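You operate a simulated robot arm through the tools that you are given. There is no shell and no other tool.

You run a simulated robot arm. Do the job below in one go: nothing can be reset, and whatever is moved stays where it is left.

## Task
Funnel what is left in the jug back into the bottle.
Fine: funnel in the neck first; jug back, funnel back in its holder. Set down upright: blue jug.

It is judged by the outcome, as a careful person would: the job done as asked, and still so three seconds after it is handed in. It fails if anything else is knocked over, pushed out of place, dropped, spilled or broken.

## Robot
A 6-joint arm with a two-finger parallel gripper, fixed in place. Base frame: the origin is at the foot of the arm, x ahead of it, y to its left, z up; the work surface is at about z = 385. Lengths are in mm, angles in degrees, forces in N, time in s.
With the tool pointing down near the work surface it reaches from about 100 to 540 mm from the base axis. Its first joint turns from -66.0 to 66.0 degrees. Payload 2.9 kg.
Tool frame: the origin (TCP) lies between the finger pads and is the grasp point; the fingertips stand 30 mm ahead of it; z points along the fingers, y is the line along which they close. Largest opening 110 mm; finger width 20, thickness 10; the body of the gripper, 48 by 112 mm, starts 55 mm behind the TCP.
Orientation is told as [roll, pitch, yaw] about the base's x, y, z axes, in that order, counted from this pose: with the fingers straight down and closing along the base's y, the tool's x points along the base's -x, its y along +y and its z along -z.

## Interface
- The arm moves only by the tool step_arm. Its argument "plan" is a list of rows, each a list of 7 numbers: the shift along the tool's x, y, z in mm, then the turn, a rotation vector about the tool's x, y, z in degrees, then the gripper command, from -1 (fully open) to 1 (shut), values between in proportion. In form: [[dx, dy, dz, ax, ay, az, fingers], ...]. A call has 1 to 20 rows; each row shifts and turns the commanded pose from where the row before left it, along the tool's axes as they then stand. A row lasts 0.2 s, in which the tool goes at most 50 mm and 8.6 degrees; a call with a longer step from one row to the next is refused whole, and so is a gripper value outside its range. A pose out of reach is approached as far as the arm can. The call stops where the force on the tool passes 40 N (or 10 N more than at its start, if that is more) or the arm is blocked; 0.2 s more then pass. Each finger travels about 108 mm/s and halts on what it meets, pressing with about 24 N; the grip force reading is that of the motor and also rises with nothing between the fingers. The clock runs only during rows and for 0.2 s after the last one: add rows that do not move to give the fingers time. The reply holds the time, the measured pose of the TCP, the force on the tool along the base axes, the opening and the grip force, in the units named above and with some noise, with the torque about the TCP (base axes, N m) and any sound that the robot's microphone picked up.
- Cameras (640 x 400 px; columns grow to the right, rows downward): "scene" is fixed at [68.8, 420.3, 1409.1]; the picture's right is [-0.85, -0.52, 0.00], its down [-0.17, 0.28, -0.95] and it looks along [0.49, -0.81, -0.32] (base axes); focal length 295 px, centre (320, 200). "wrist" rides on the gripper at [72, 17, -103] in the tool frame; the picture's right is [-0.23, 0.97, 0.00], its down [-0.76, -0.18, -0.62] and it looks along [-0.61, -0.14, 0.78] (tool axes); focal length 222 px, centre (320, 200). There is no depth. A picture from a camera that has moved, and an enlarged one, comes with that camera's place and axes in the base frame and with its lens.
- grab_frame(camera): a new picture of that camera. The clock stands still meanwhile.
- enlarge(camera, box): a new picture of the part [left, top, right, bottom] of that camera's present view, enlarged. The clock stands still meanwhile.
- close_job(): hands the job in; it is judged then, once.

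Nothing tells you positions but the pictures and the camera data. Unless the task says otherwise, let go and move clear before handing in.

The tools are called after "Request:" as name(argument=value, ...) on one line, values as JSON. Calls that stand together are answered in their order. step_arm: Moves the arm, as the interface text tells. Its arguments: {"type":"object","properties":{"plan":{"type":"array"}},"required":["plan"]} The other tools are called the same way: grab_frame (camera) takes a picture; enlarge (camera, box) takes an enlarged picture of a part of a camera's view; close_job () hands the job in.

At the start:

```text
clock: 0.0
tcp_pos: [380.4, -75.2, 1291.8]
ee_rot: [0.0, 0.1, -0.1]
wrist_force: [0.3, -0.6, -0.4]
torque: [-0.02, -0.01, 0.0]
grip_width: 110.0
gripper_force: 0.0
```

scene: 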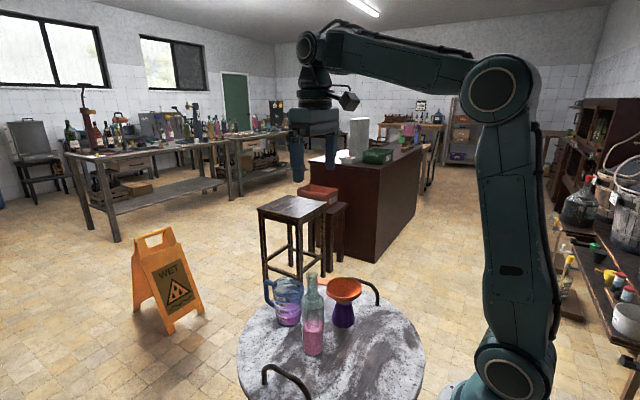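
wrist: 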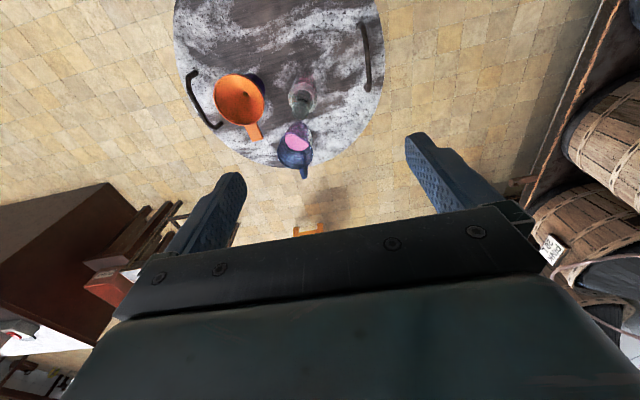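

I see a round marble table with a blue jug (pink liquid), a clear bottle partly filled, and an orange funnel in a purple holder. I'll first look at enlarged views to work out positions.

Request:
enlarge(camera="scene", box=[230, 250, 430, 400])

Request:
enlarge(camera="wrist", box=[160, 0, 400, 190])

```text
2.67 times, centred on (330, 325) of scene
camera zoom: at [68.8, 420.3, 1409.1], right [-0.85, -0.52, 0.0], down [-0.17, 0.28, -0.95], along [0.49, -0.81, -0.32], focal length 786 px, centre (293, -133)
```

zoom: 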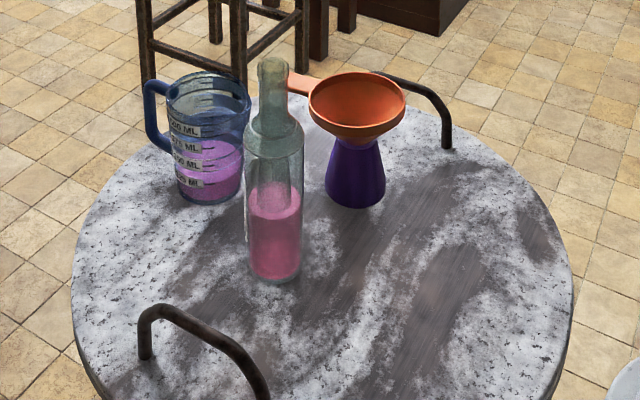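

```text
2.11 times, centred on (280, 95) of wrist
camera zoom: at [307.8, -58.0, 1395.4], right [0.23, 0.97, 0.0], down [0.76, -0.18, 0.62], along [0.61, -0.14, -0.78], focal length 468 px, centre (404, 421)
```

zoom: 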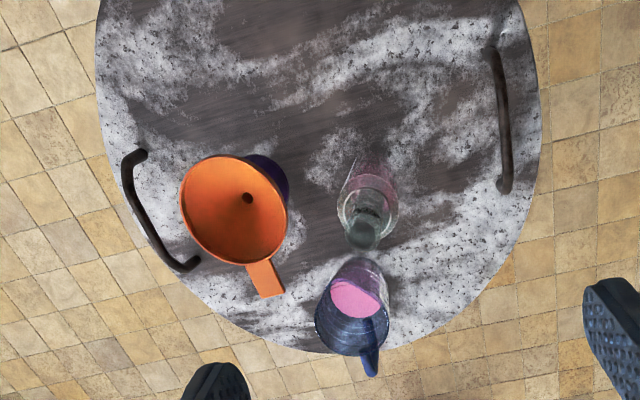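

The table seems to triangulate to a height well above z=385 (closer to 745), so I won't trust that figure until I've checked it. I'm taking tighter zooms of each object to measure them.

Request:
enlarge(camera="scene", box=[260, 270, 310, 330])

Request:
enlarge(camera="scene", box=[280, 265, 400, 340])

Request:
enlarge(camera="scene", box=[260, 265, 360, 360])

Request:
enlarge(camera="wrist", box=[260, 70, 360, 190])

Request:
enlarge(camera="wrist", box=[190, 60, 310, 150])

```text
6.67 times, centred on (285, 300) of scene
camera zoom: at [68.8, 420.3, 1409.1], right [-0.85, -0.52, 0.0], down [-0.17, 0.28, -0.95], along [0.49, -0.81, -0.32], focal length 1964 px, centre (553, -467)
```

zoom: 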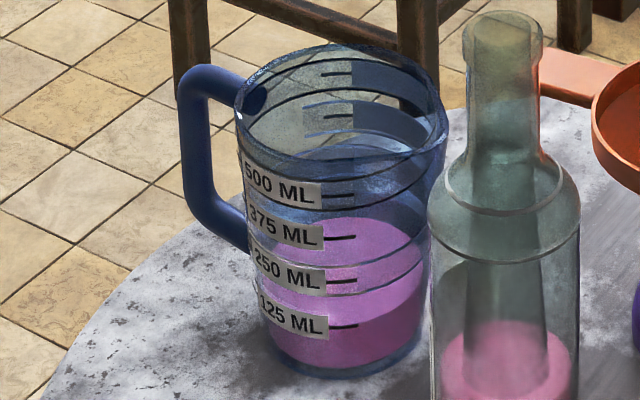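

```text
5.33 times, centred on (340, 302) of scene
camera zoom: at [68.8, 420.3, 1409.1], right [-0.85, -0.52, 0.0], down [-0.17, 0.28, -0.95], along [0.49, -0.81, -0.32], focal length 1572 px, centre (213, -347)
```

zoom: 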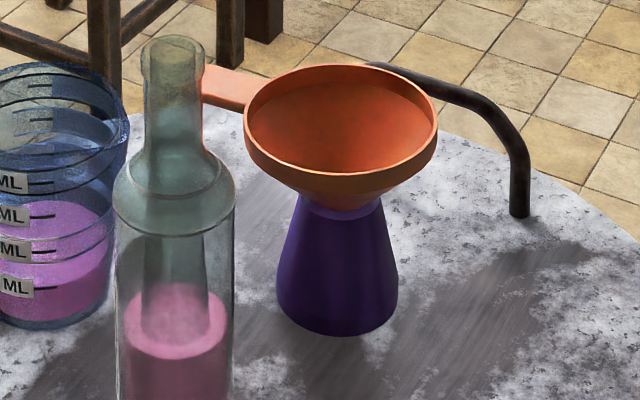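

```text
4.21 times, centred on (310, 312) of scene
camera zoom: at [68.8, 420.3, 1409.1], right [-0.85, -0.52, 0.0], down [-0.17, 0.28, -0.95], along [0.49, -0.81, -0.32], focal length 1241 px, centre (362, -274)
```

zoom: 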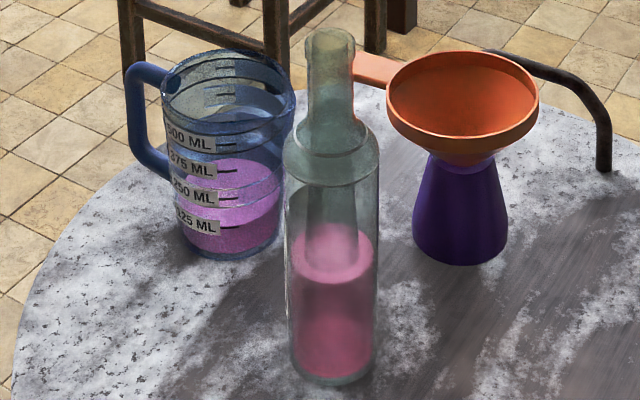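

```text
3.33 times, centred on (310, 130) of wrist
camera zoom: at [307.8, -58.0, 1395.4], right [0.23, 0.97, 0.0], down [0.76, -0.18, 0.62], along [0.61, -0.14, -0.78], focal length 740 px, centre (353, 433)
```

zoom: 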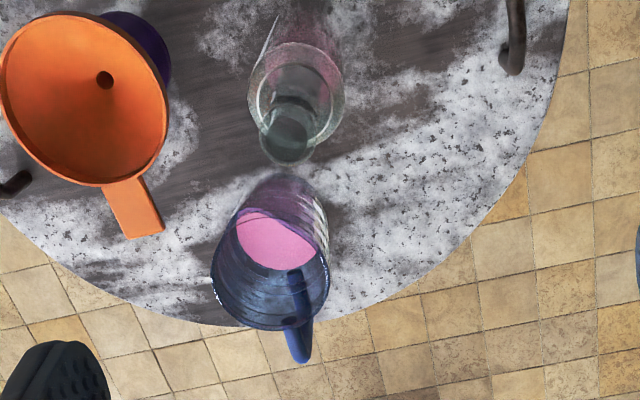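

```text
4.44 times, centred on (250, 105) of wrist
camera zoom: at [307.8, -58.0, 1395.4], right [0.23, 0.97, 0.0], down [0.76, -0.18, 0.62], along [0.61, -0.14, -0.78], focal length 987 px, centre (631, 622)
```

zoom: 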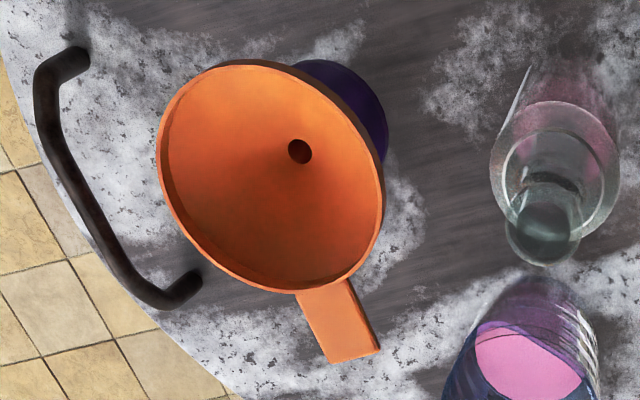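

Triangulating from both cameras gives these estimates:
- Table surface: z≈745
- Bottle: (421, -121), mouth at z≈993
- Jug: (547, -178), rim at z≈878, handle toward +x
- Funnel: (402, -269), rim at z≈873, tab toward +x

Next I'll zoom in on the jug's spout and the funnel.

Request:
enlarge(camera="wrist", box=[280, 120, 320, 185])

Request:
enlarge(camera="wrist", box=[285, 75, 325, 115])

Request:
enlarge(camera="scene", box=[320, 272, 370, 302])

Request:
enlarge(camera="scene", box=[300, 268, 330, 300])

```text
6.15 times, centred on (300, 152) of wrist
camera zoom: at [307.8, -58.0, 1395.4], right [0.23, 0.97, 0.0], down [0.76, -0.18, 0.62], along [0.61, -0.14, -0.78], focal length 1367 px, centre (443, 492)
```

zoom: 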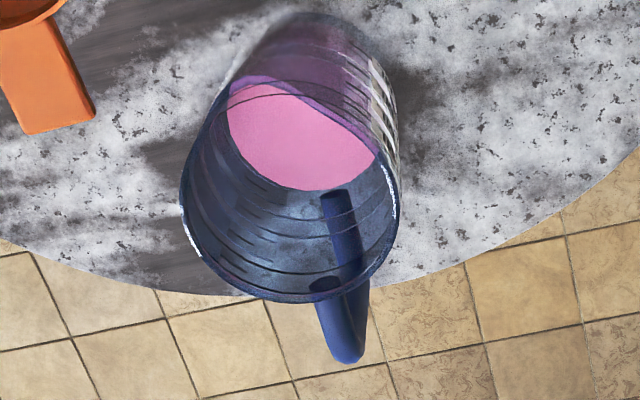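

```text
10.00 times, centred on (305, 95) of wrist
camera zoom: at [307.8, -58.0, 1395.4], right [0.23, 0.97, 0.0], down [0.76, -0.18, 0.62], along [0.61, -0.14, -0.78], focal length 2221 px, centre (470, 1250)
```

zoom: 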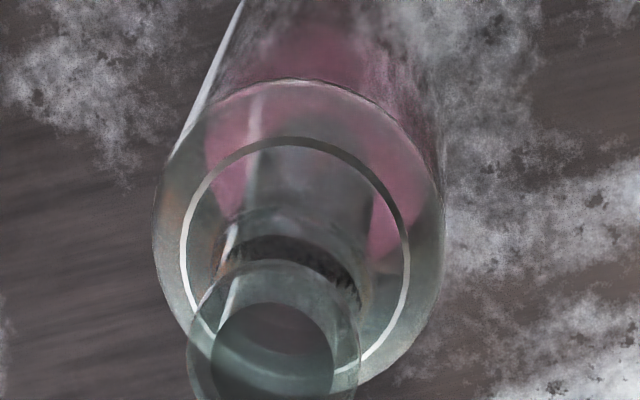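

```text
12.80 times, centred on (345, 287) of scene
camera zoom: at [68.8, 420.3, 1409.1], right [-0.85, -0.52, 0.0], down [-0.17, 0.28, -0.95], along [0.49, -0.81, -0.32], focal length 3772 px, centre (0, -914)
```

zoom: 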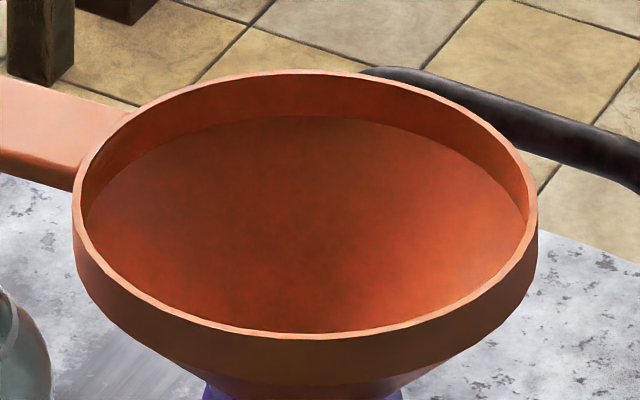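

```text
12.50 times, centred on (315, 284) of scene
camera zoom: at [68.8, 420.3, 1409.1], right [-0.85, -0.52, 0.0], down [-0.17, 0.28, -0.95], along [0.49, -0.81, -0.32], focal length 3683 px, centre (382, -850)
```

zoom: 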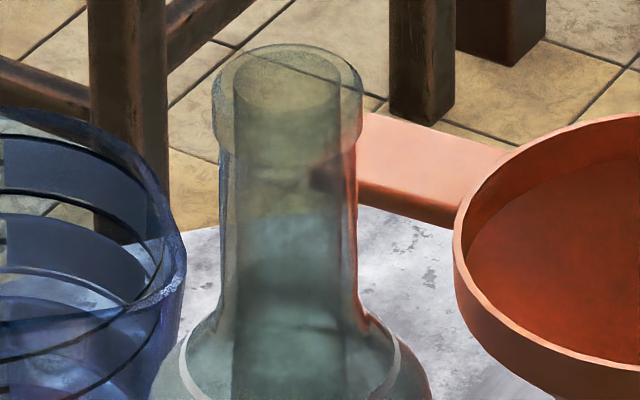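

Request:
enlarge(camera="scene", box=[262, 272, 302, 297])

Request:
enlarge(camera="scene", box=[262, 296, 302, 330])

Request:
enlarge(camera="scene", box=[325, 290, 365, 320])

```text
16.00 times, centred on (282, 284) of scene
camera zoom: at [68.8, 420.3, 1409.1], right [-0.85, -0.52, 0.0], down [-0.17, 0.28, -0.95], along [0.49, -0.81, -0.32], focal length 4715 px, centre (928, -1152)
```

zoom: 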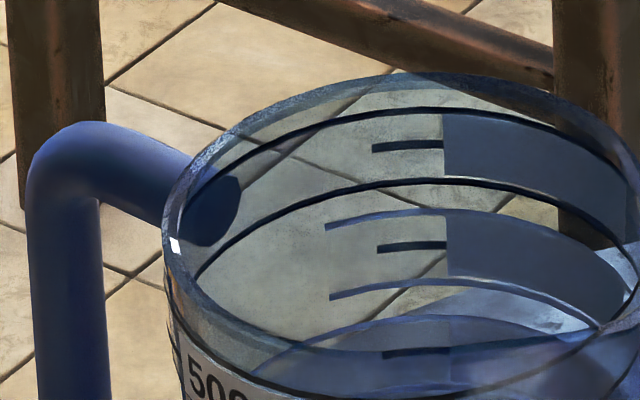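

```text
11.76 times, centred on (282, 313) of scene
camera zoom: at [68.8, 420.3, 1409.1], right [-0.85, -0.52, 0.0], down [-0.17, 0.28, -0.95], along [0.49, -0.81, -0.32], focal length 3467 px, centre (767, -1129)
```

zoom: 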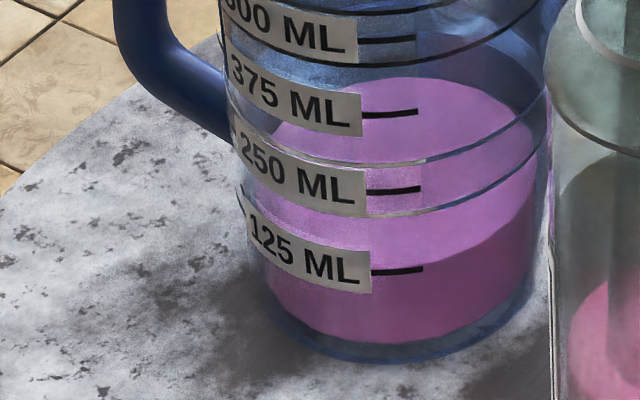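

```text
13.33 times, centred on (345, 305) of scene
camera zoom: at [68.8, 420.3, 1409.1], right [-0.85, -0.52, 0.0], down [-0.17, 0.28, -0.95], along [0.49, -0.81, -0.32], focal length 3929 px, centre (-13, -1200)
```

zoom: 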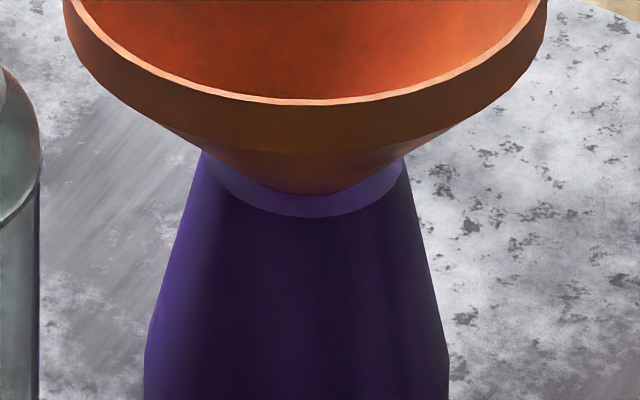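

Request:
enlarge(camera="scene", box=[286, 272, 310, 290])

Request:
enlarge(camera="wrist", box=[283, 125, 320, 150])

```text
16.00 times, centred on (298, 281) of scene
camera zoom: at [68.8, 420.3, 1409.1], right [-0.85, -0.52, 0.0], down [-0.17, 0.28, -0.95], along [0.49, -0.81, -0.32], focal length 4715 px, centre (672, -1096)
```

zoom: 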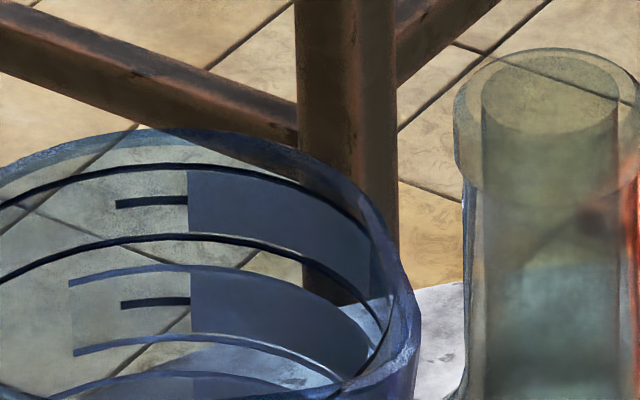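

```text
16.00 times, centred on (302, 138) of wrist
camera zoom: at [307.8, -58.0, 1395.4], right [0.23, 0.97, 0.0], down [0.76, -0.18, 0.62], along [0.61, -0.14, -0.78], focal length 3554 px, centre (616, 1200)
```

zoom: 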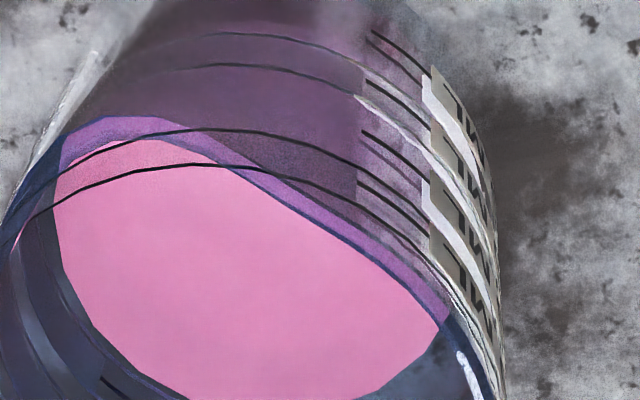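

The jug's spout points toward -x and its handle toward +x. The funnel tab also points +x. I'll move to a safe height above the funnel tab and re-measure from there.

Request:
step_arm(plan=[[-9.7, -19, 19, 0, 0, 0, -1], [-9.7, -19, 19, 0, 0, 0, -1], [-9.7, -19, 19, 0, 0, 0, -1], [-9.7, -19, 19, 0, 0, 0, -1], [-9.7, -19, 19, 0, 0, 0, -1], [-9.7, -19, 19, 0, 0, 0, -1], [-9.7, -19, 19, 0, 0, 0, -1], [-9.7, -19, 19, 0, 0, 0, -1], [-9.7, -19, 19, 0, 0, 0, -1], [-9.7, -19, 19, 0, 0, 0, -1], [0, 0, 0, 0, 0, 0, -1]])

Request:
grab_frame(camera="wrist")

Request:
grab_frame(camera="scene")

```text
clock: 2.4
tcp_pos: [477.3, -263.6, 1102.0]
ee_rot: [-0.1, -0.1, 0.0]
wrist_force: [0.8, 0.0, -0.5]
torque: [0.0, -0.03, 0.01]
grip_width: 110.0
gripper_force: 0.0
```

```text
taken
camera wrist: at [405.0, -247.3, 1204.4], right [0.23, 0.97, 0.0], down [0.76, -0.18, 0.62], along [0.61, -0.14, -0.78], focal length 222 px, centre (320, 200)
```

wrist: 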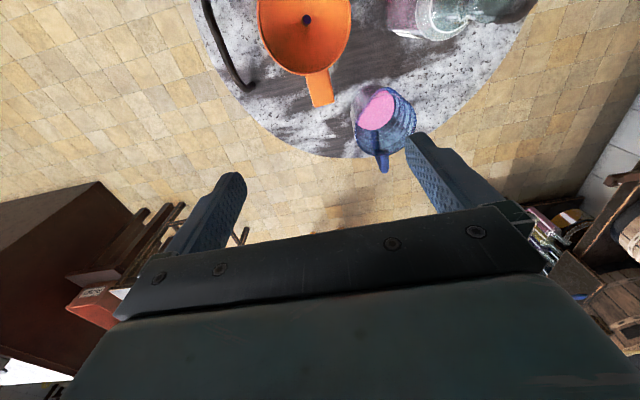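

```text
taken
```

scene: 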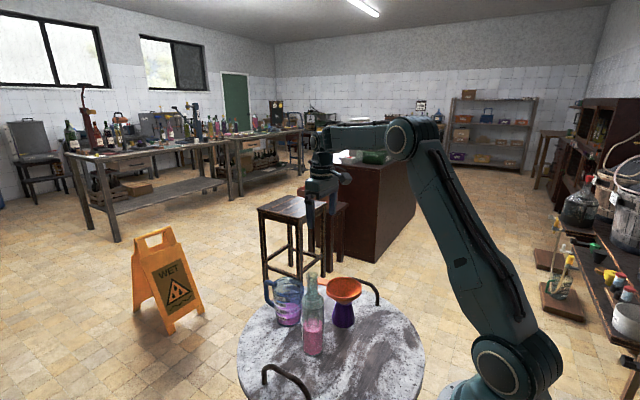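

Request:
enlarge(camera="wrist", box=[250, 0, 360, 115])

Request:
enlarge(camera="wrist", box=[345, 75, 425, 185])

Request:
enlarge(camera="wrist", box=[380, 0, 540, 60])

```text
3.48 times, centred on (305, 58) of wrist
camera zoom: at [405.0, -247.3, 1204.4], right [0.23, 0.97, 0.0], down [0.76, -0.18, 0.62], along [0.61, -0.14, -0.78], focal length 773 px, centre (372, 696)
```

zoom: 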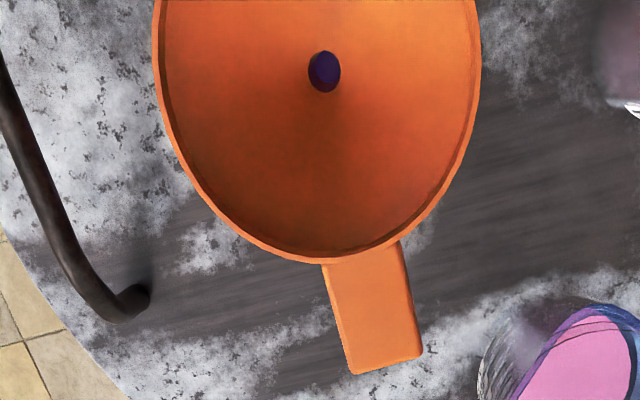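

```text
3.64 times, centred on (385, 130) of wrist
camera zoom: at [405.0, -247.3, 1204.4], right [0.23, 0.97, 0.0], down [0.76, -0.18, 0.62], along [0.61, -0.14, -0.78], focal length 808 px, centre (84, 454)
```

zoom: 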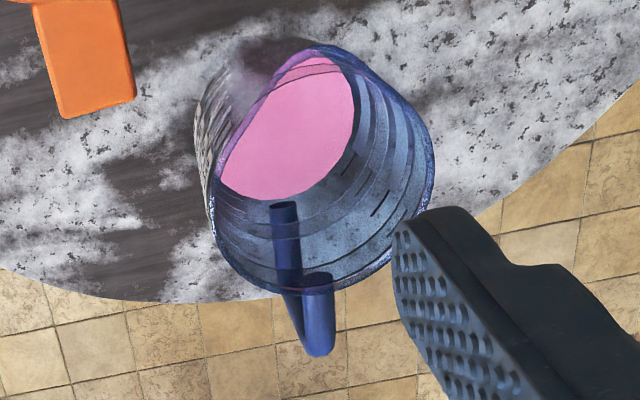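

```text
4.00 times, centred on (460, 30) of wrist
camera zoom: at [405.0, -247.3, 1204.4], right [0.23, 0.97, 0.0], down [0.76, -0.18, 0.62], along [0.61, -0.14, -0.78], focal length 888 px, centre (-240, 880)
```

zoom: 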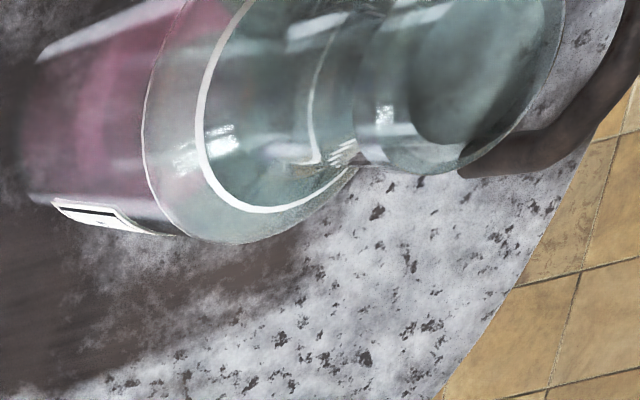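

The wrist views agree: tab x≈455–497 at y≈-263.5, jug centre about (546,-179), spout tip (492,-179). I'll go down part-way with the fingers partly closed and check the tab height.

Request:
step_arm(plan=[[0, 0, 25, 0, 0, 0, -0.3], [0, 0, 25, 0, 0, 0, 0.0], [0, 0, 25, 0, 0, 0, 0.0], [0, 0, 25, 0, 0, 0, 0.0], [0, 0, 25, 0, 0, 0, 0.0], [0, 0, 15, 0, 0, 0, 0.0], [0, 0, 0, 0, 0, 0, 0.0]])

Request:
grab_frame(camera="wrist")

Request:
enlarge(camera="scene", box=[260, 210, 420, 360])

```text
clock: 4.0
tcp_pos: [477.7, -266.1, 962.0]
ee_rot: [0.0, 0.1, -0.1]
wrist_force: [0.2, 0.0, 0.5]
torque: [-0.03, -0.01, -0.01]
grip_width: 55.3
gripper_force: 0.1
```

```text
taken
camera wrist: at [404.9, -248.3, 1065.4], right [0.23, 0.97, 0.0], down [0.76, -0.18, 0.62], along [0.61, -0.14, -0.78], focal length 222 px, centre (320, 200)
```

wrist: 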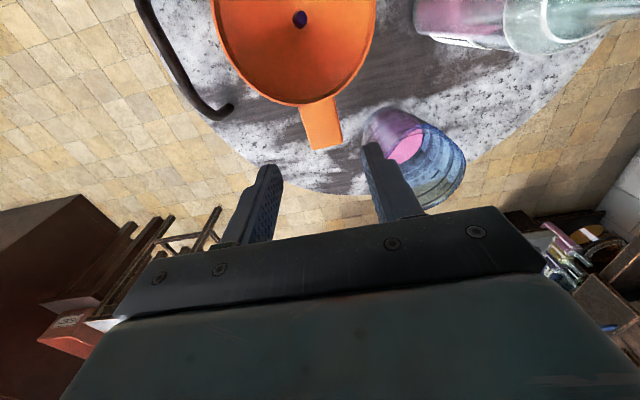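

```text
2.67 times, centred on (340, 285) of scene
camera zoom: at [68.8, 420.3, 1409.1], right [-0.85, -0.52, 0.0], down [-0.17, 0.28, -0.95], along [0.49, -0.81, -0.32], focal length 786 px, centre (267, -27)
```

zoom: 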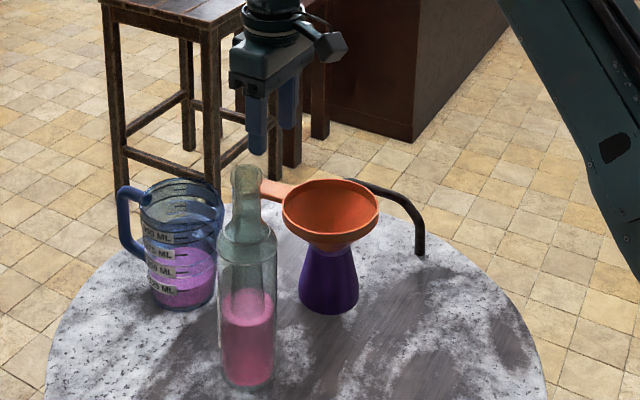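

Request:
enlarge(camera="wrist", box=[200, 0, 390, 160])

Request:
enlarge(camera="scene", box=[300, 225, 360, 300])

```text
2.50 times, centred on (295, 80) of wrist
camera zoom: at [404.9, -248.3, 1065.4], right [0.23, 0.97, 0.0], down [0.76, -0.18, 0.62], along [0.61, -0.14, -0.78], focal length 555 px, centre (382, 500)
```

zoom: 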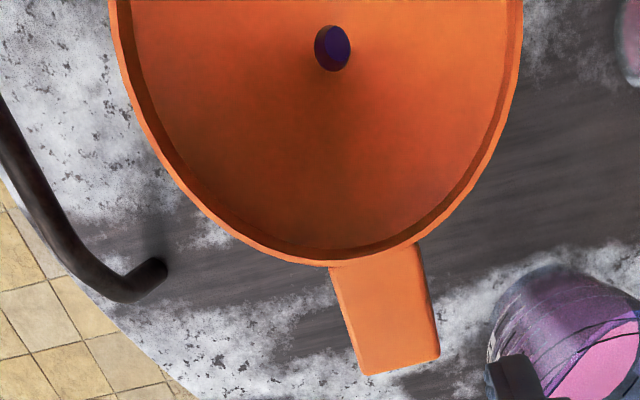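

```text
5.33 times, centred on (330, 262) of scene
camera zoom: at [68.8, 420.3, 1409.1], right [-0.85, -0.52, 0.0], down [-0.17, 0.28, -0.95], along [0.49, -0.81, -0.32], focal length 1572 px, centre (267, -133)
```

zoom: 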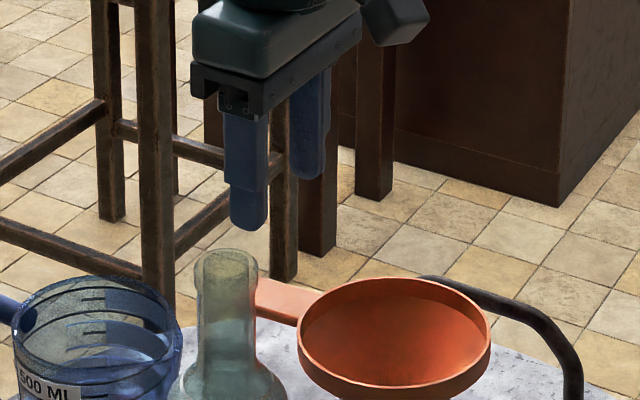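

The tab top is at about z≈865, y≈-263.6, x from 457 to 499. I'll go down around it with the fingers open at 55 mm and look again before closing.

Request:
step_arm(plan=[[-1, 0.5, 20, 0, 0, 0, 0.0], [-1, 0.5, 20, 0, 0, 0, 0.0], [-1, 0.5, 20, 0, 0, 0, 0.0], [0, 0, 15, 0, 0, 0, 0.0], [0, 0, 10, 0, 0, 0, 0.0], [0, 0, 8, 0, 0, 0, 0.0], [0, 0, 0, 0, 0, 0, 0.0]])

Request:
grab_frame(camera="wrist")

Request:
enlarge(camera="scene", box=[280, 240, 370, 320])

```text
clock: 5.6
tcp_pos: [481.2, -262.7, 869.2]
ee_rot: [0.0, 0.0, -0.1]
wrist_force: [0.6, -0.9, 0.6]
torque: [-0.01, 0.0, 0.0]
grip_width: 55.1
gripper_force: 0.0
```

```text
taken
camera wrist: at [408.0, -246.2, 973.2], right [0.23, 0.97, 0.0], down [0.76, -0.18, 0.62], along [0.61, -0.14, -0.78], focal length 222 px, centre (320, 200)
```

wrist: 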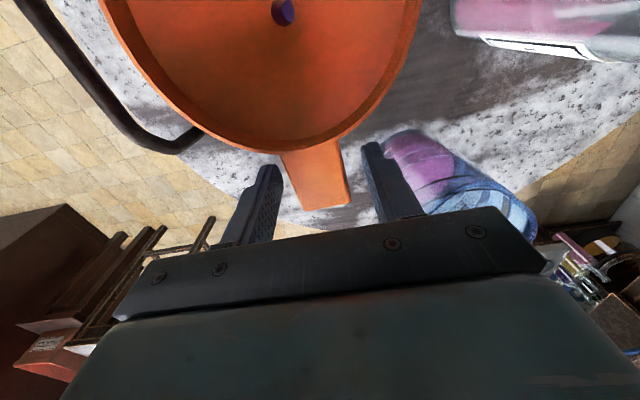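

```text
5.00 times, centred on (325, 280) of scene
camera zoom: at [68.8, 420.3, 1409.1], right [-0.85, -0.52, 0.0], down [-0.17, 0.28, -0.95], along [0.49, -0.81, -0.32], focal length 1473 px, centre (295, -200)
```

zoom: 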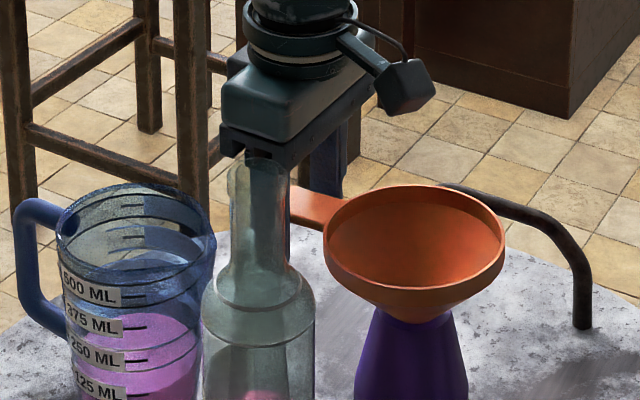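

Request:
enlarge(camera="wrist", box=[220, 120, 420, 230])

Request:
enlarge(camera="scene", box=[310, 255, 350, 285])

```text
3.20 times, centred on (320, 175) of wrist
camera zoom: at [408.0, -246.2, 973.2], right [0.23, 0.97, 0.0], down [0.76, -0.18, 0.62], along [0.61, -0.14, -0.78], focal length 711 px, centre (320, 280)
```

zoom: 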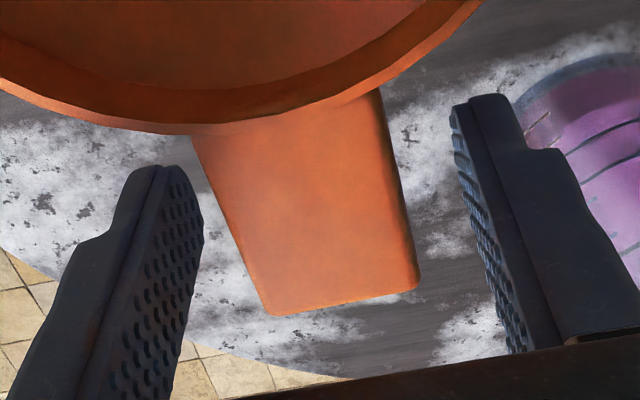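

```text
13.33 times, centred on (330, 270) of scene
camera zoom: at [68.8, 420.3, 1409.1], right [-0.85, -0.52, 0.0], down [-0.17, 0.28, -0.95], along [0.49, -0.81, -0.32], focal length 3929 px, centre (187, -733)
```

zoom: 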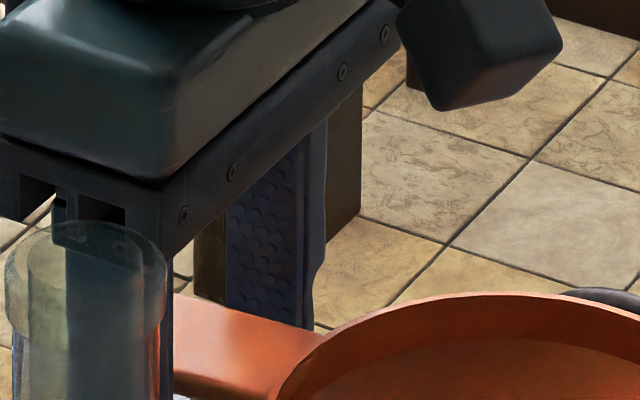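

The tab is centred between the fingers. I'll go down the last few millimetres and close on it.

Request:
step_arm(plan=[[0, 0, 7, 0, 0, 0, 0.0], [0, 0, 0, 0, 0, 0, 0.3], [0, 0, 0, 0, 0, 0, 0.4], [0, 0, 0, 0, 0, 0, 0.5], [0, 0, 0, 0, 0, 0, 0.7], [0, 0, 0, 0, 0, 0, 1.0], [0, 0, 0, 0, 0, 0, 1.0]])

Request:
enlarge(camera="wrist", box=[220, 0, 420, 230])

Request:
enlarge(camera="scene", box=[280, 240, 370, 320])

```text
clock: 7.2
tcp_pos: [480.7, -263.4, 862.8]
ee_rot: [0.1, 0.0, -0.1]
wrist_force: [-0.2, -1.0, 1.0]
torque: [-0.03, 0.02, 0.06]
grip_width: 31.2
gripper_force: 24.0
```

```text
1.74 times, centred on (320, 115) of wrist
camera zoom: at [408.1, -246.7, 966.2], right [0.23, 0.97, 0.0], down [0.76, -0.18, 0.62], along [0.61, -0.14, -0.78], focal length 386 px, centre (320, 348)
```

zoom: 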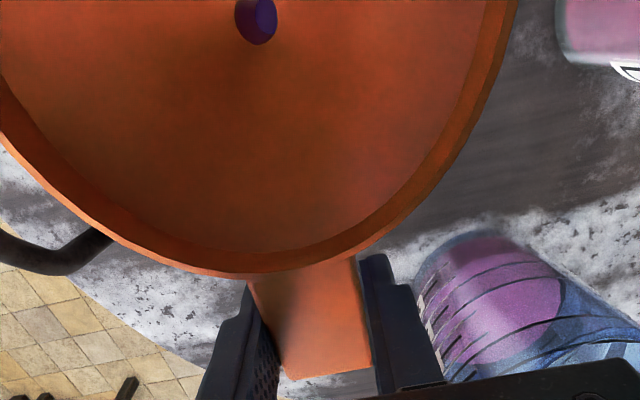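

```text
5.00 times, centred on (325, 280) of scene
camera zoom: at [68.8, 420.2, 1409.1], right [-0.85, -0.52, 0.0], down [-0.17, 0.28, -0.95], along [0.49, -0.81, -0.32], focal length 1473 px, centre (295, -200)
```

zoom: 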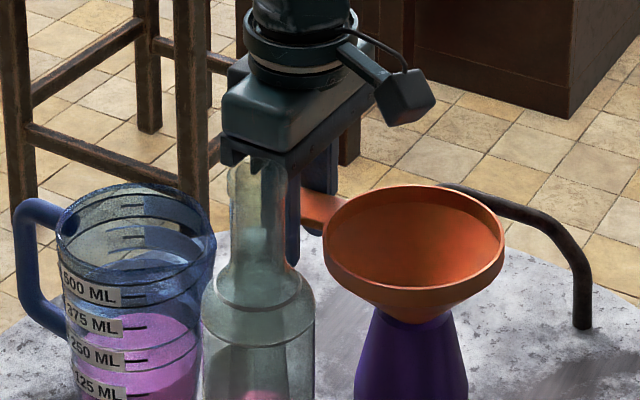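

I have the tab, at 31 mm grip width. Lifting the funnel straight up slowly to free the stem.

Request:
step_arm(plan=[[0, 0, -5, 0, 0, 0, 1.0], [0, 0, -10, 0, 0, 0, 1.0], [0, 0, -15, 0, 0, 0, 1.0], [0, 0, -15, 0, 0, 0, 1.0], [0, 0, -15, 0, 0, 0, 1.0], [0, 0, -15, 0, 0, 0, 1.0], [0, 0, -15, 0, 0, 0, 1.0], [0, 0, -10, 0, 0, 0, 1.0], [0, 0, 0, 0, 0, 0, 1.0]])

Request:
enlarge(camera="scene", box=[280, 210, 380, 330])

Request:
grab_frame(camera="wrist")

```text
clock: 9.2
tcp_pos: [481.0, -264.0, 962.5]
ee_rot: [0.1, -0.1, -0.1]
wrist_force: [-0.2, -0.6, 0.1]
torque: [0.01, -0.03, -0.01]
grip_width: 30.7
gripper_force: 24.3
```

```text
3.33 times, centred on (330, 270) of scene
camera zoom: at [68.8, 420.3, 1409.1], right [-0.85, -0.52, 0.0], down [-0.17, 0.28, -0.95], along [0.49, -0.81, -0.32], focal length 982 px, centre (287, -33)
```

zoom: 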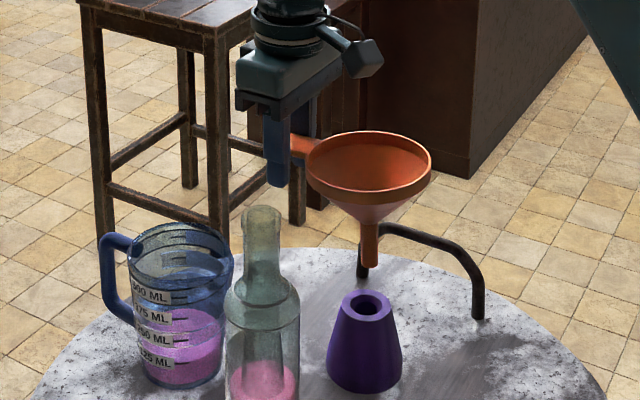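

```text
taken
camera wrist: at [407.9, -246.3, 1065.8], right [0.23, 0.97, 0.0], down [0.76, -0.18, 0.62], along [0.61, -0.14, -0.78], focal length 222 px, centre (320, 200)
```

wrist: 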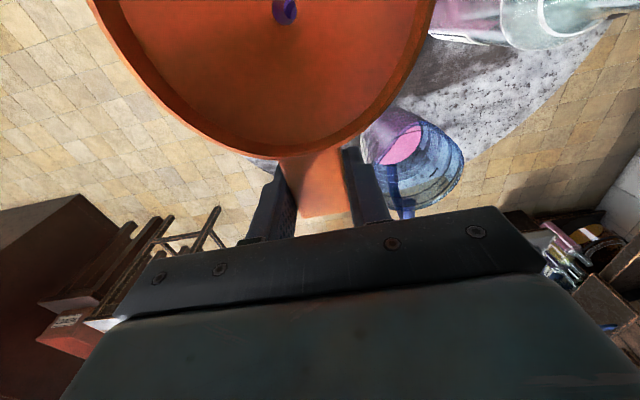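

The funnel is free. Zooming in to measure the stem and how level it hangs.

Request:
enlarge(camera="scene", box=[325, 245, 370, 285])

Request:
enlarge(camera="scene", box=[335, 285, 370, 320])

```text
10.00 times, centred on (348, 265) of scene
camera zoom: at [68.8, 420.3, 1409.1], right [-0.85, -0.52, 0.0], down [-0.17, 0.28, -0.95], along [0.49, -0.81, -0.32], focal length 2947 px, centre (45, -450)
```

zoom: 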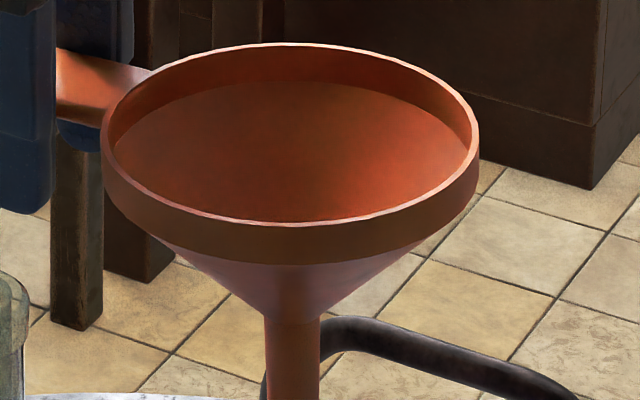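

```text
11.43 times, centred on (352, 302) of scene
camera zoom: at [68.8, 420.3, 1409.1], right [-0.85, -0.52, 0.0], down [-0.17, 0.28, -0.95], along [0.49, -0.81, -0.32], focal length 3368 px, centre (-51, -971)
```

zoom: 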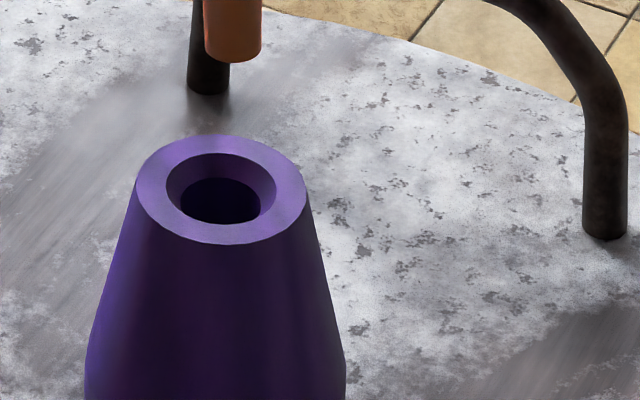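

The stem is about 15 mm across and 42 mm long, and the bottle mouth is about 21 mm inside, so it fits. I'll raise it clear of the bottle top and then move it over the bottle.

Request:
step_arm(plan=[[0, 0, -15, 0, 0, 0, 1.0], [0, 0, -20, 0, 0, 0, 1.0], [0, 0, -20, 0, 0, 0, 1.0], [0, 0, -20, 0, 0, 0, 1.0], [0, 0, -20, 0, 0, 0, 1.0], [0, 0, -20, 0, 0, 0, 1.0], [0, 0, -20, 0, 0, 0, 1.0], [0, 0, -15, 0, 0, 0, 1.0], [0, 0, 0, 0, 0, 0, 1.0]])

Request:
step_arm(plan=[[-1.5, 10, 0, 0, 0, 0, 1.0], [-2.5, 18, 0, 0, 0, 0, 1.0], [-2.5, 18, 0, 0, 0, 0, 1.0], [-2.5, 18, 0, 0, 0, 0, 1.0], [-2.5, 18, 0, 0, 0, 0, 1.0], [-2.5, 18, 0, 0, 0, 0, 1.0], [-2.5, 18, 0, 0, 0, 0, 1.0], [-2.5, 15, 0, 0, 0, 0, 1.0], [-2, 10.5, 0, 0, 0, 0, 1.0], [0, 0, 0, 0, 0, 0, 1.0]])

Request:
enlarge(camera="scene", box=[270, 200, 370, 330])

Request:
grab_frame(camera="wrist")

```text
clock: 11.2
tcp_pos: [479.8, -263.5, 1113.3]
ee_rot: [0.0, 0.1, 0.0]
wrist_force: [0.1, 0.1, -1.2]
torque: [0.0, -0.05, -0.02]
grip_width: 31.0
gripper_force: 24.0
```

```text
clock: 13.4
tcp_pos: [501.6, -120.4, 1113.9]
ee_rot: [0.0, 0.1, 0.0]
wrist_force: [-0.4, 1.0, -0.1]
torque: [0.01, -0.05, -0.03]
grip_width: 30.9
gripper_force: 23.9
```

```text
3.08 times, centred on (320, 265) of scene
camera zoom: at [68.8, 420.3, 1409.1], right [-0.85, -0.52, 0.0], down [-0.17, 0.28, -0.95], along [0.49, -0.81, -0.32], focal length 907 px, centre (320, 0)
```

zoom: 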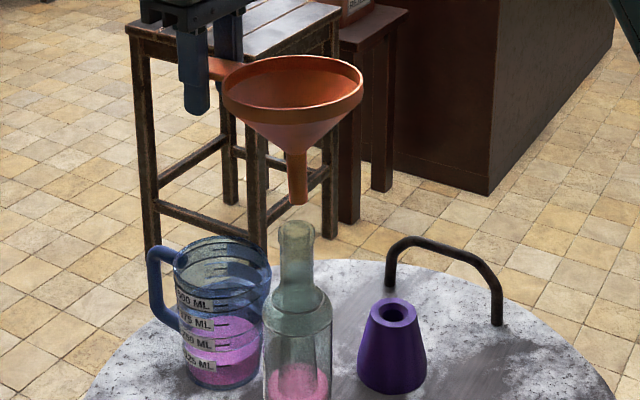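

```text
taken
camera wrist: at [428.8, -103.1, 1216.3], right [0.23, 0.97, 0.0], down [0.76, -0.18, 0.62], along [0.61, -0.14, -0.78], focal length 222 px, centre (320, 200)
```

wrist: 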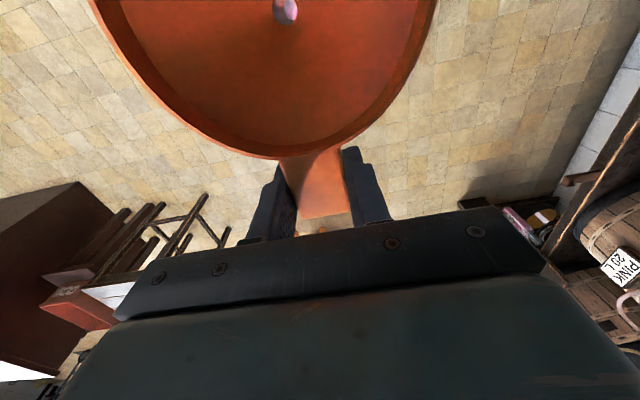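

The funnel is now roughly over the bottle. Zooming in on the scene view and on the wrist view through the funnel hole to check alignment.

Request:
enlarge(camera="scene", box=[295, 245, 335, 290])

Request:
enlarge(camera="wrist", box=[260, 0, 310, 30])

Request:
enlarge(camera="scene", box=[285, 210, 345, 255])

```text
8.89 times, centred on (315, 268) of scene
camera zoom: at [68.8, 420.3, 1409.1], right [-0.85, -0.52, 0.0], down [-0.17, 0.28, -0.95], along [0.49, -0.81, -0.32], focal length 2619 px, centre (364, -400)
```

zoom: 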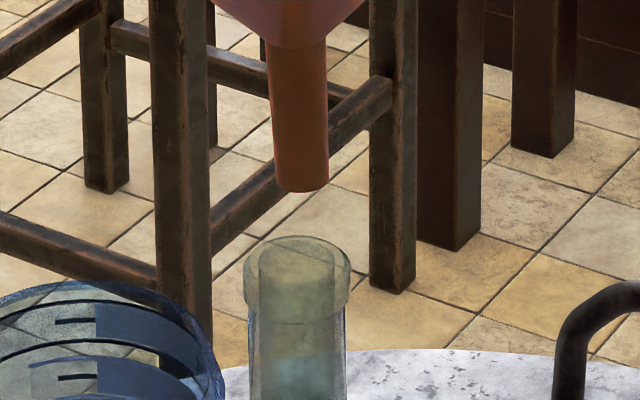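

```text
12.80 times, centred on (285, 15) of wrist
camera zoom: at [428.8, -103.1, 1216.3], right [0.23, 0.97, 0.0], down [0.76, -0.18, 0.62], along [0.61, -0.14, -0.78], focal length 2843 px, centre (768, 2568)
```

zoom: 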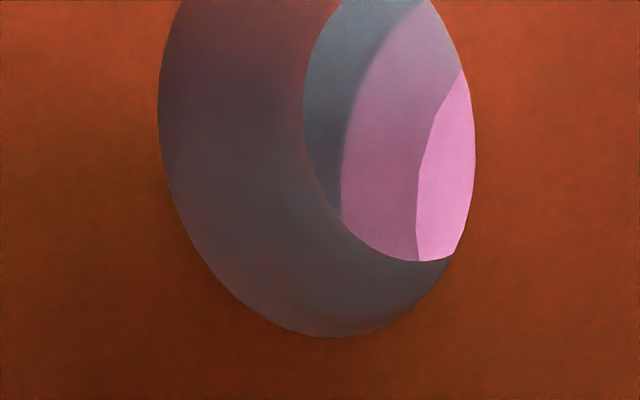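

```text
8.89 times, centred on (315, 232) of scene
camera zoom: at [68.8, 420.3, 1409.1], right [-0.85, -0.52, 0.0], down [-0.17, 0.28, -0.95], along [0.49, -0.81, -0.32], focal length 2619 px, centre (364, -89)
```

zoom: 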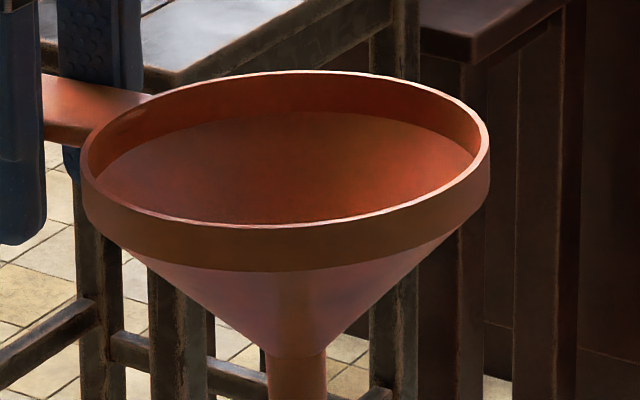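

Request:
enlarge(camera="scene", box=[288, 214, 340, 246])

Request:
enlarge(camera="scene", box=[302, 246, 326, 261])

Request:
enlarge(camera="scene", box=[300, 262, 324, 277])

```text
12.31 times, centred on (314, 230) of scene
camera zoom: at [68.8, 420.3, 1409.1], right [-0.85, -0.52, 0.0], down [-0.17, 0.28, -0.95], along [0.49, -0.81, -0.32], focal length 3627 px, centre (394, -169)
```

zoom: 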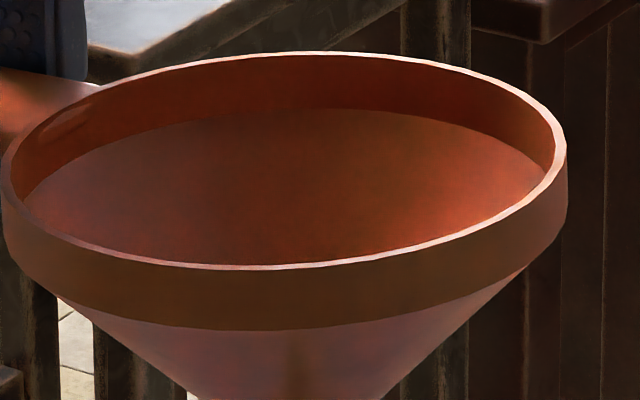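

```text
16.00 times, centred on (314, 254) of scene
camera zoom: at [68.8, 420.3, 1409.1], right [-0.85, -0.52, 0.0], down [-0.17, 0.28, -0.95], along [0.49, -0.81, -0.32], focal length 4715 px, centre (416, -656)
```

zoom: 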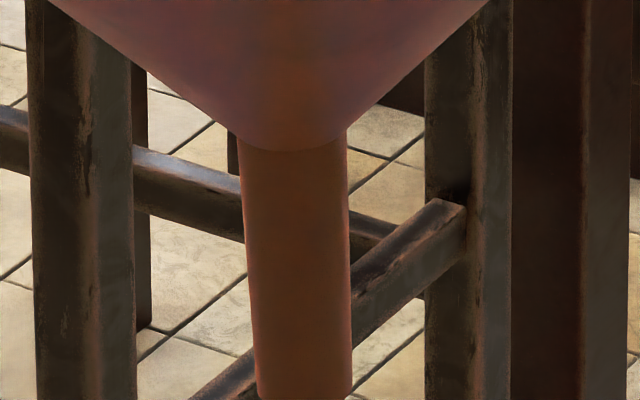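

```text
16.00 times, centred on (312, 270) of scene
camera zoom: at [68.8, 420.3, 1409.1], right [-0.85, -0.52, 0.0], down [-0.17, 0.28, -0.95], along [0.49, -0.81, -0.32], focal length 4715 px, centre (448, -912)
```

zoom: 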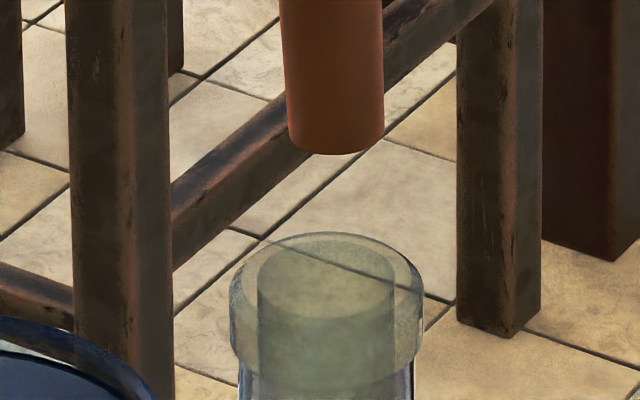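

The funnel hangs about 2–2.5° off vertical, with the stem tip toward -x, and it is a few mm off the mouth. I'll correct both and re-check.

Request:
step_arm(plan=[[0, 0, 0, 0, -1.25, 0, 1.0], [0, -1.5, 0, 0, -1.25, 0, 1.0], [0, 0, 0, 0, 0, 0, 1.0], [0, 0, 0, 0, 0, 0, 1.0]])

Request:
enlarge(camera="scene", box=[302, 246, 326, 261])

Request:
enlarge(camera="scene", box=[300, 262, 324, 277])

Request:
enlarge(camera="wrist", box=[260, 0, 310, 30])

```text
clock: 14.4
tcp_pos: [502.3, -121.9, 1113.3]
ee_rot: [-0.1, -2.6, 0.0]
wrist_force: [1.0, -0.2, 0.0]
torque: [0.01, -0.02, 0.02]
grip_width: 31.0
gripper_force: 24.3
```

```text
16.00 times, centred on (314, 254) of scene
camera zoom: at [68.8, 420.3, 1409.1], right [-0.85, -0.52, 0.0], down [-0.17, 0.28, -0.95], along [0.49, -0.81, -0.32], focal length 4715 px, centre (416, -656)
```

zoom: 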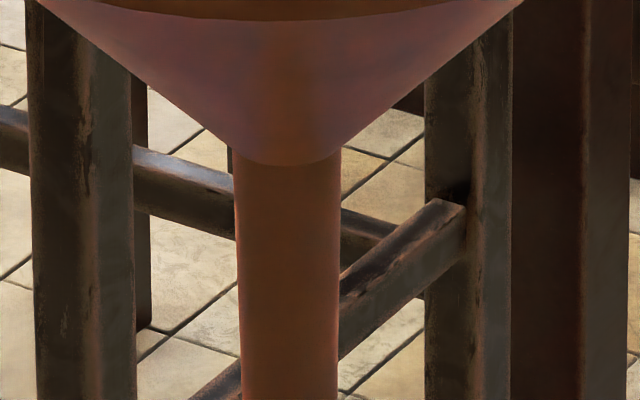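

```text
16.00 times, centred on (312, 270) of scene
camera zoom: at [68.8, 420.3, 1409.1], right [-0.85, -0.52, 0.0], down [-0.17, 0.28, -0.95], along [0.49, -0.81, -0.32], focal length 4715 px, centre (448, -912)
```

zoom: 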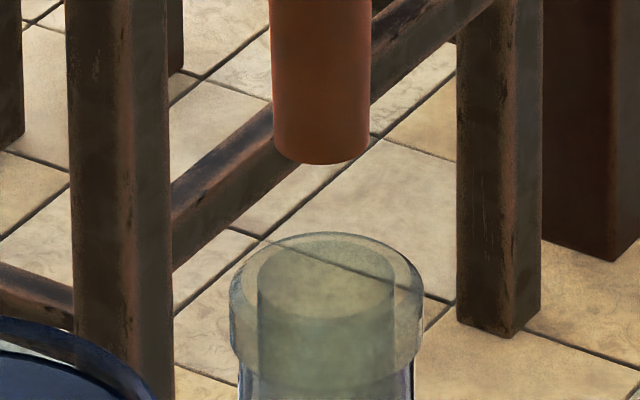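

```text
12.80 times, centred on (285, 15) of wrist
camera zoom: at [424.1, -104.9, 1212.8], right [0.23, 0.97, 0.01], down [0.73, -0.18, 0.66], along [0.64, -0.14, -0.75], focal length 2843 px, centre (768, 2568)
```

zoom: 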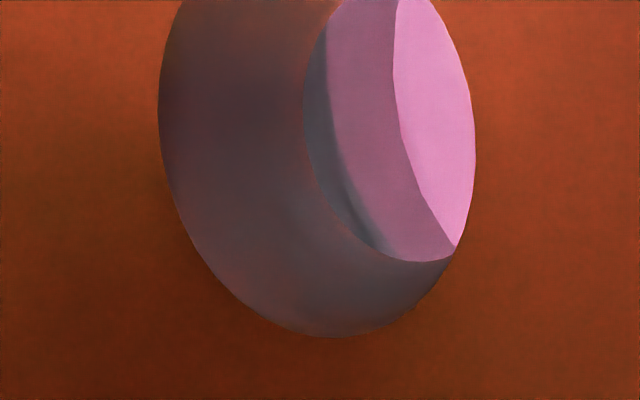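

The stem now looks vertical and laterally aligned. To pin down the bottle mouth before lowering, I'll back off along an exactly reversible path and view the mouth with the wrist camera.

Request:
step_arm(plan=[[-0.655, 0, -14.985, 0, 0, 0, 1.0], [-0.655, 0, -14.985, 0, 0, 0, 1.0], [0, -20, 0, 0, 0, 0, 1.0], [0, -20, 0, 0, 0, 0, 1.0], [0, -20, 0, 0, 0, 0, 1.0], [0, -20, 0, 0, 0, 0, 1.0], [0, -20, 0, 0, 0, 0, 1.0], [0, -20, 0, 0, 0, 0, 1.0], [19.98, 0, -0.872, 0, 0, 0, 1.0], [19.98, 0, -0.872, 0, 0, 0, 1.0], [19.98, 0, -0.872, 0, 0, 0, 1.0], [19.98, 0, -0.872, 0, 0, 0, 1.0], [19.98, 0, -0.872, 0, 0, 0, 1.0], [0, 0, 0, 0, 0, 0, 1.0], [0, 0, 0, 0, 0, 0, 1.0]])

Request:
grab_frame(camera="wrist")

```text
clock: 17.6
tcp_pos: [401.8, -241.6, 1141.7]
ee_rot: [0.0, -2.5, 0.0]
wrist_force: [-0.2, 0.2, -0.3]
torque: [0.0, -0.05, -0.02]
grip_width: 30.8
gripper_force: 24.5
```

```text
taken
camera wrist: at [323.9, -225.2, 1242.6], right [0.23, 0.97, 0.01], down [0.73, -0.18, 0.66], along [0.64, -0.14, -0.75], focal length 222 px, centre (320, 200)
```

wrist: 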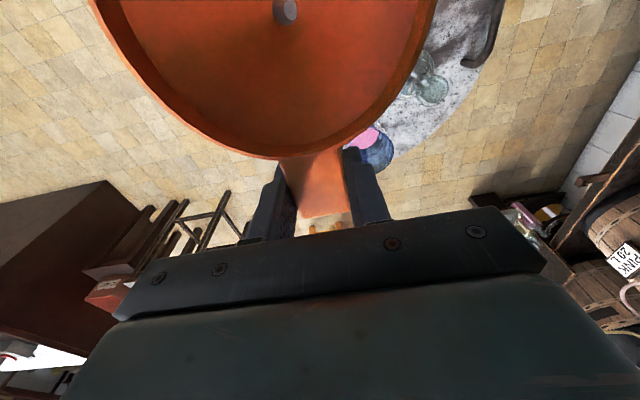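

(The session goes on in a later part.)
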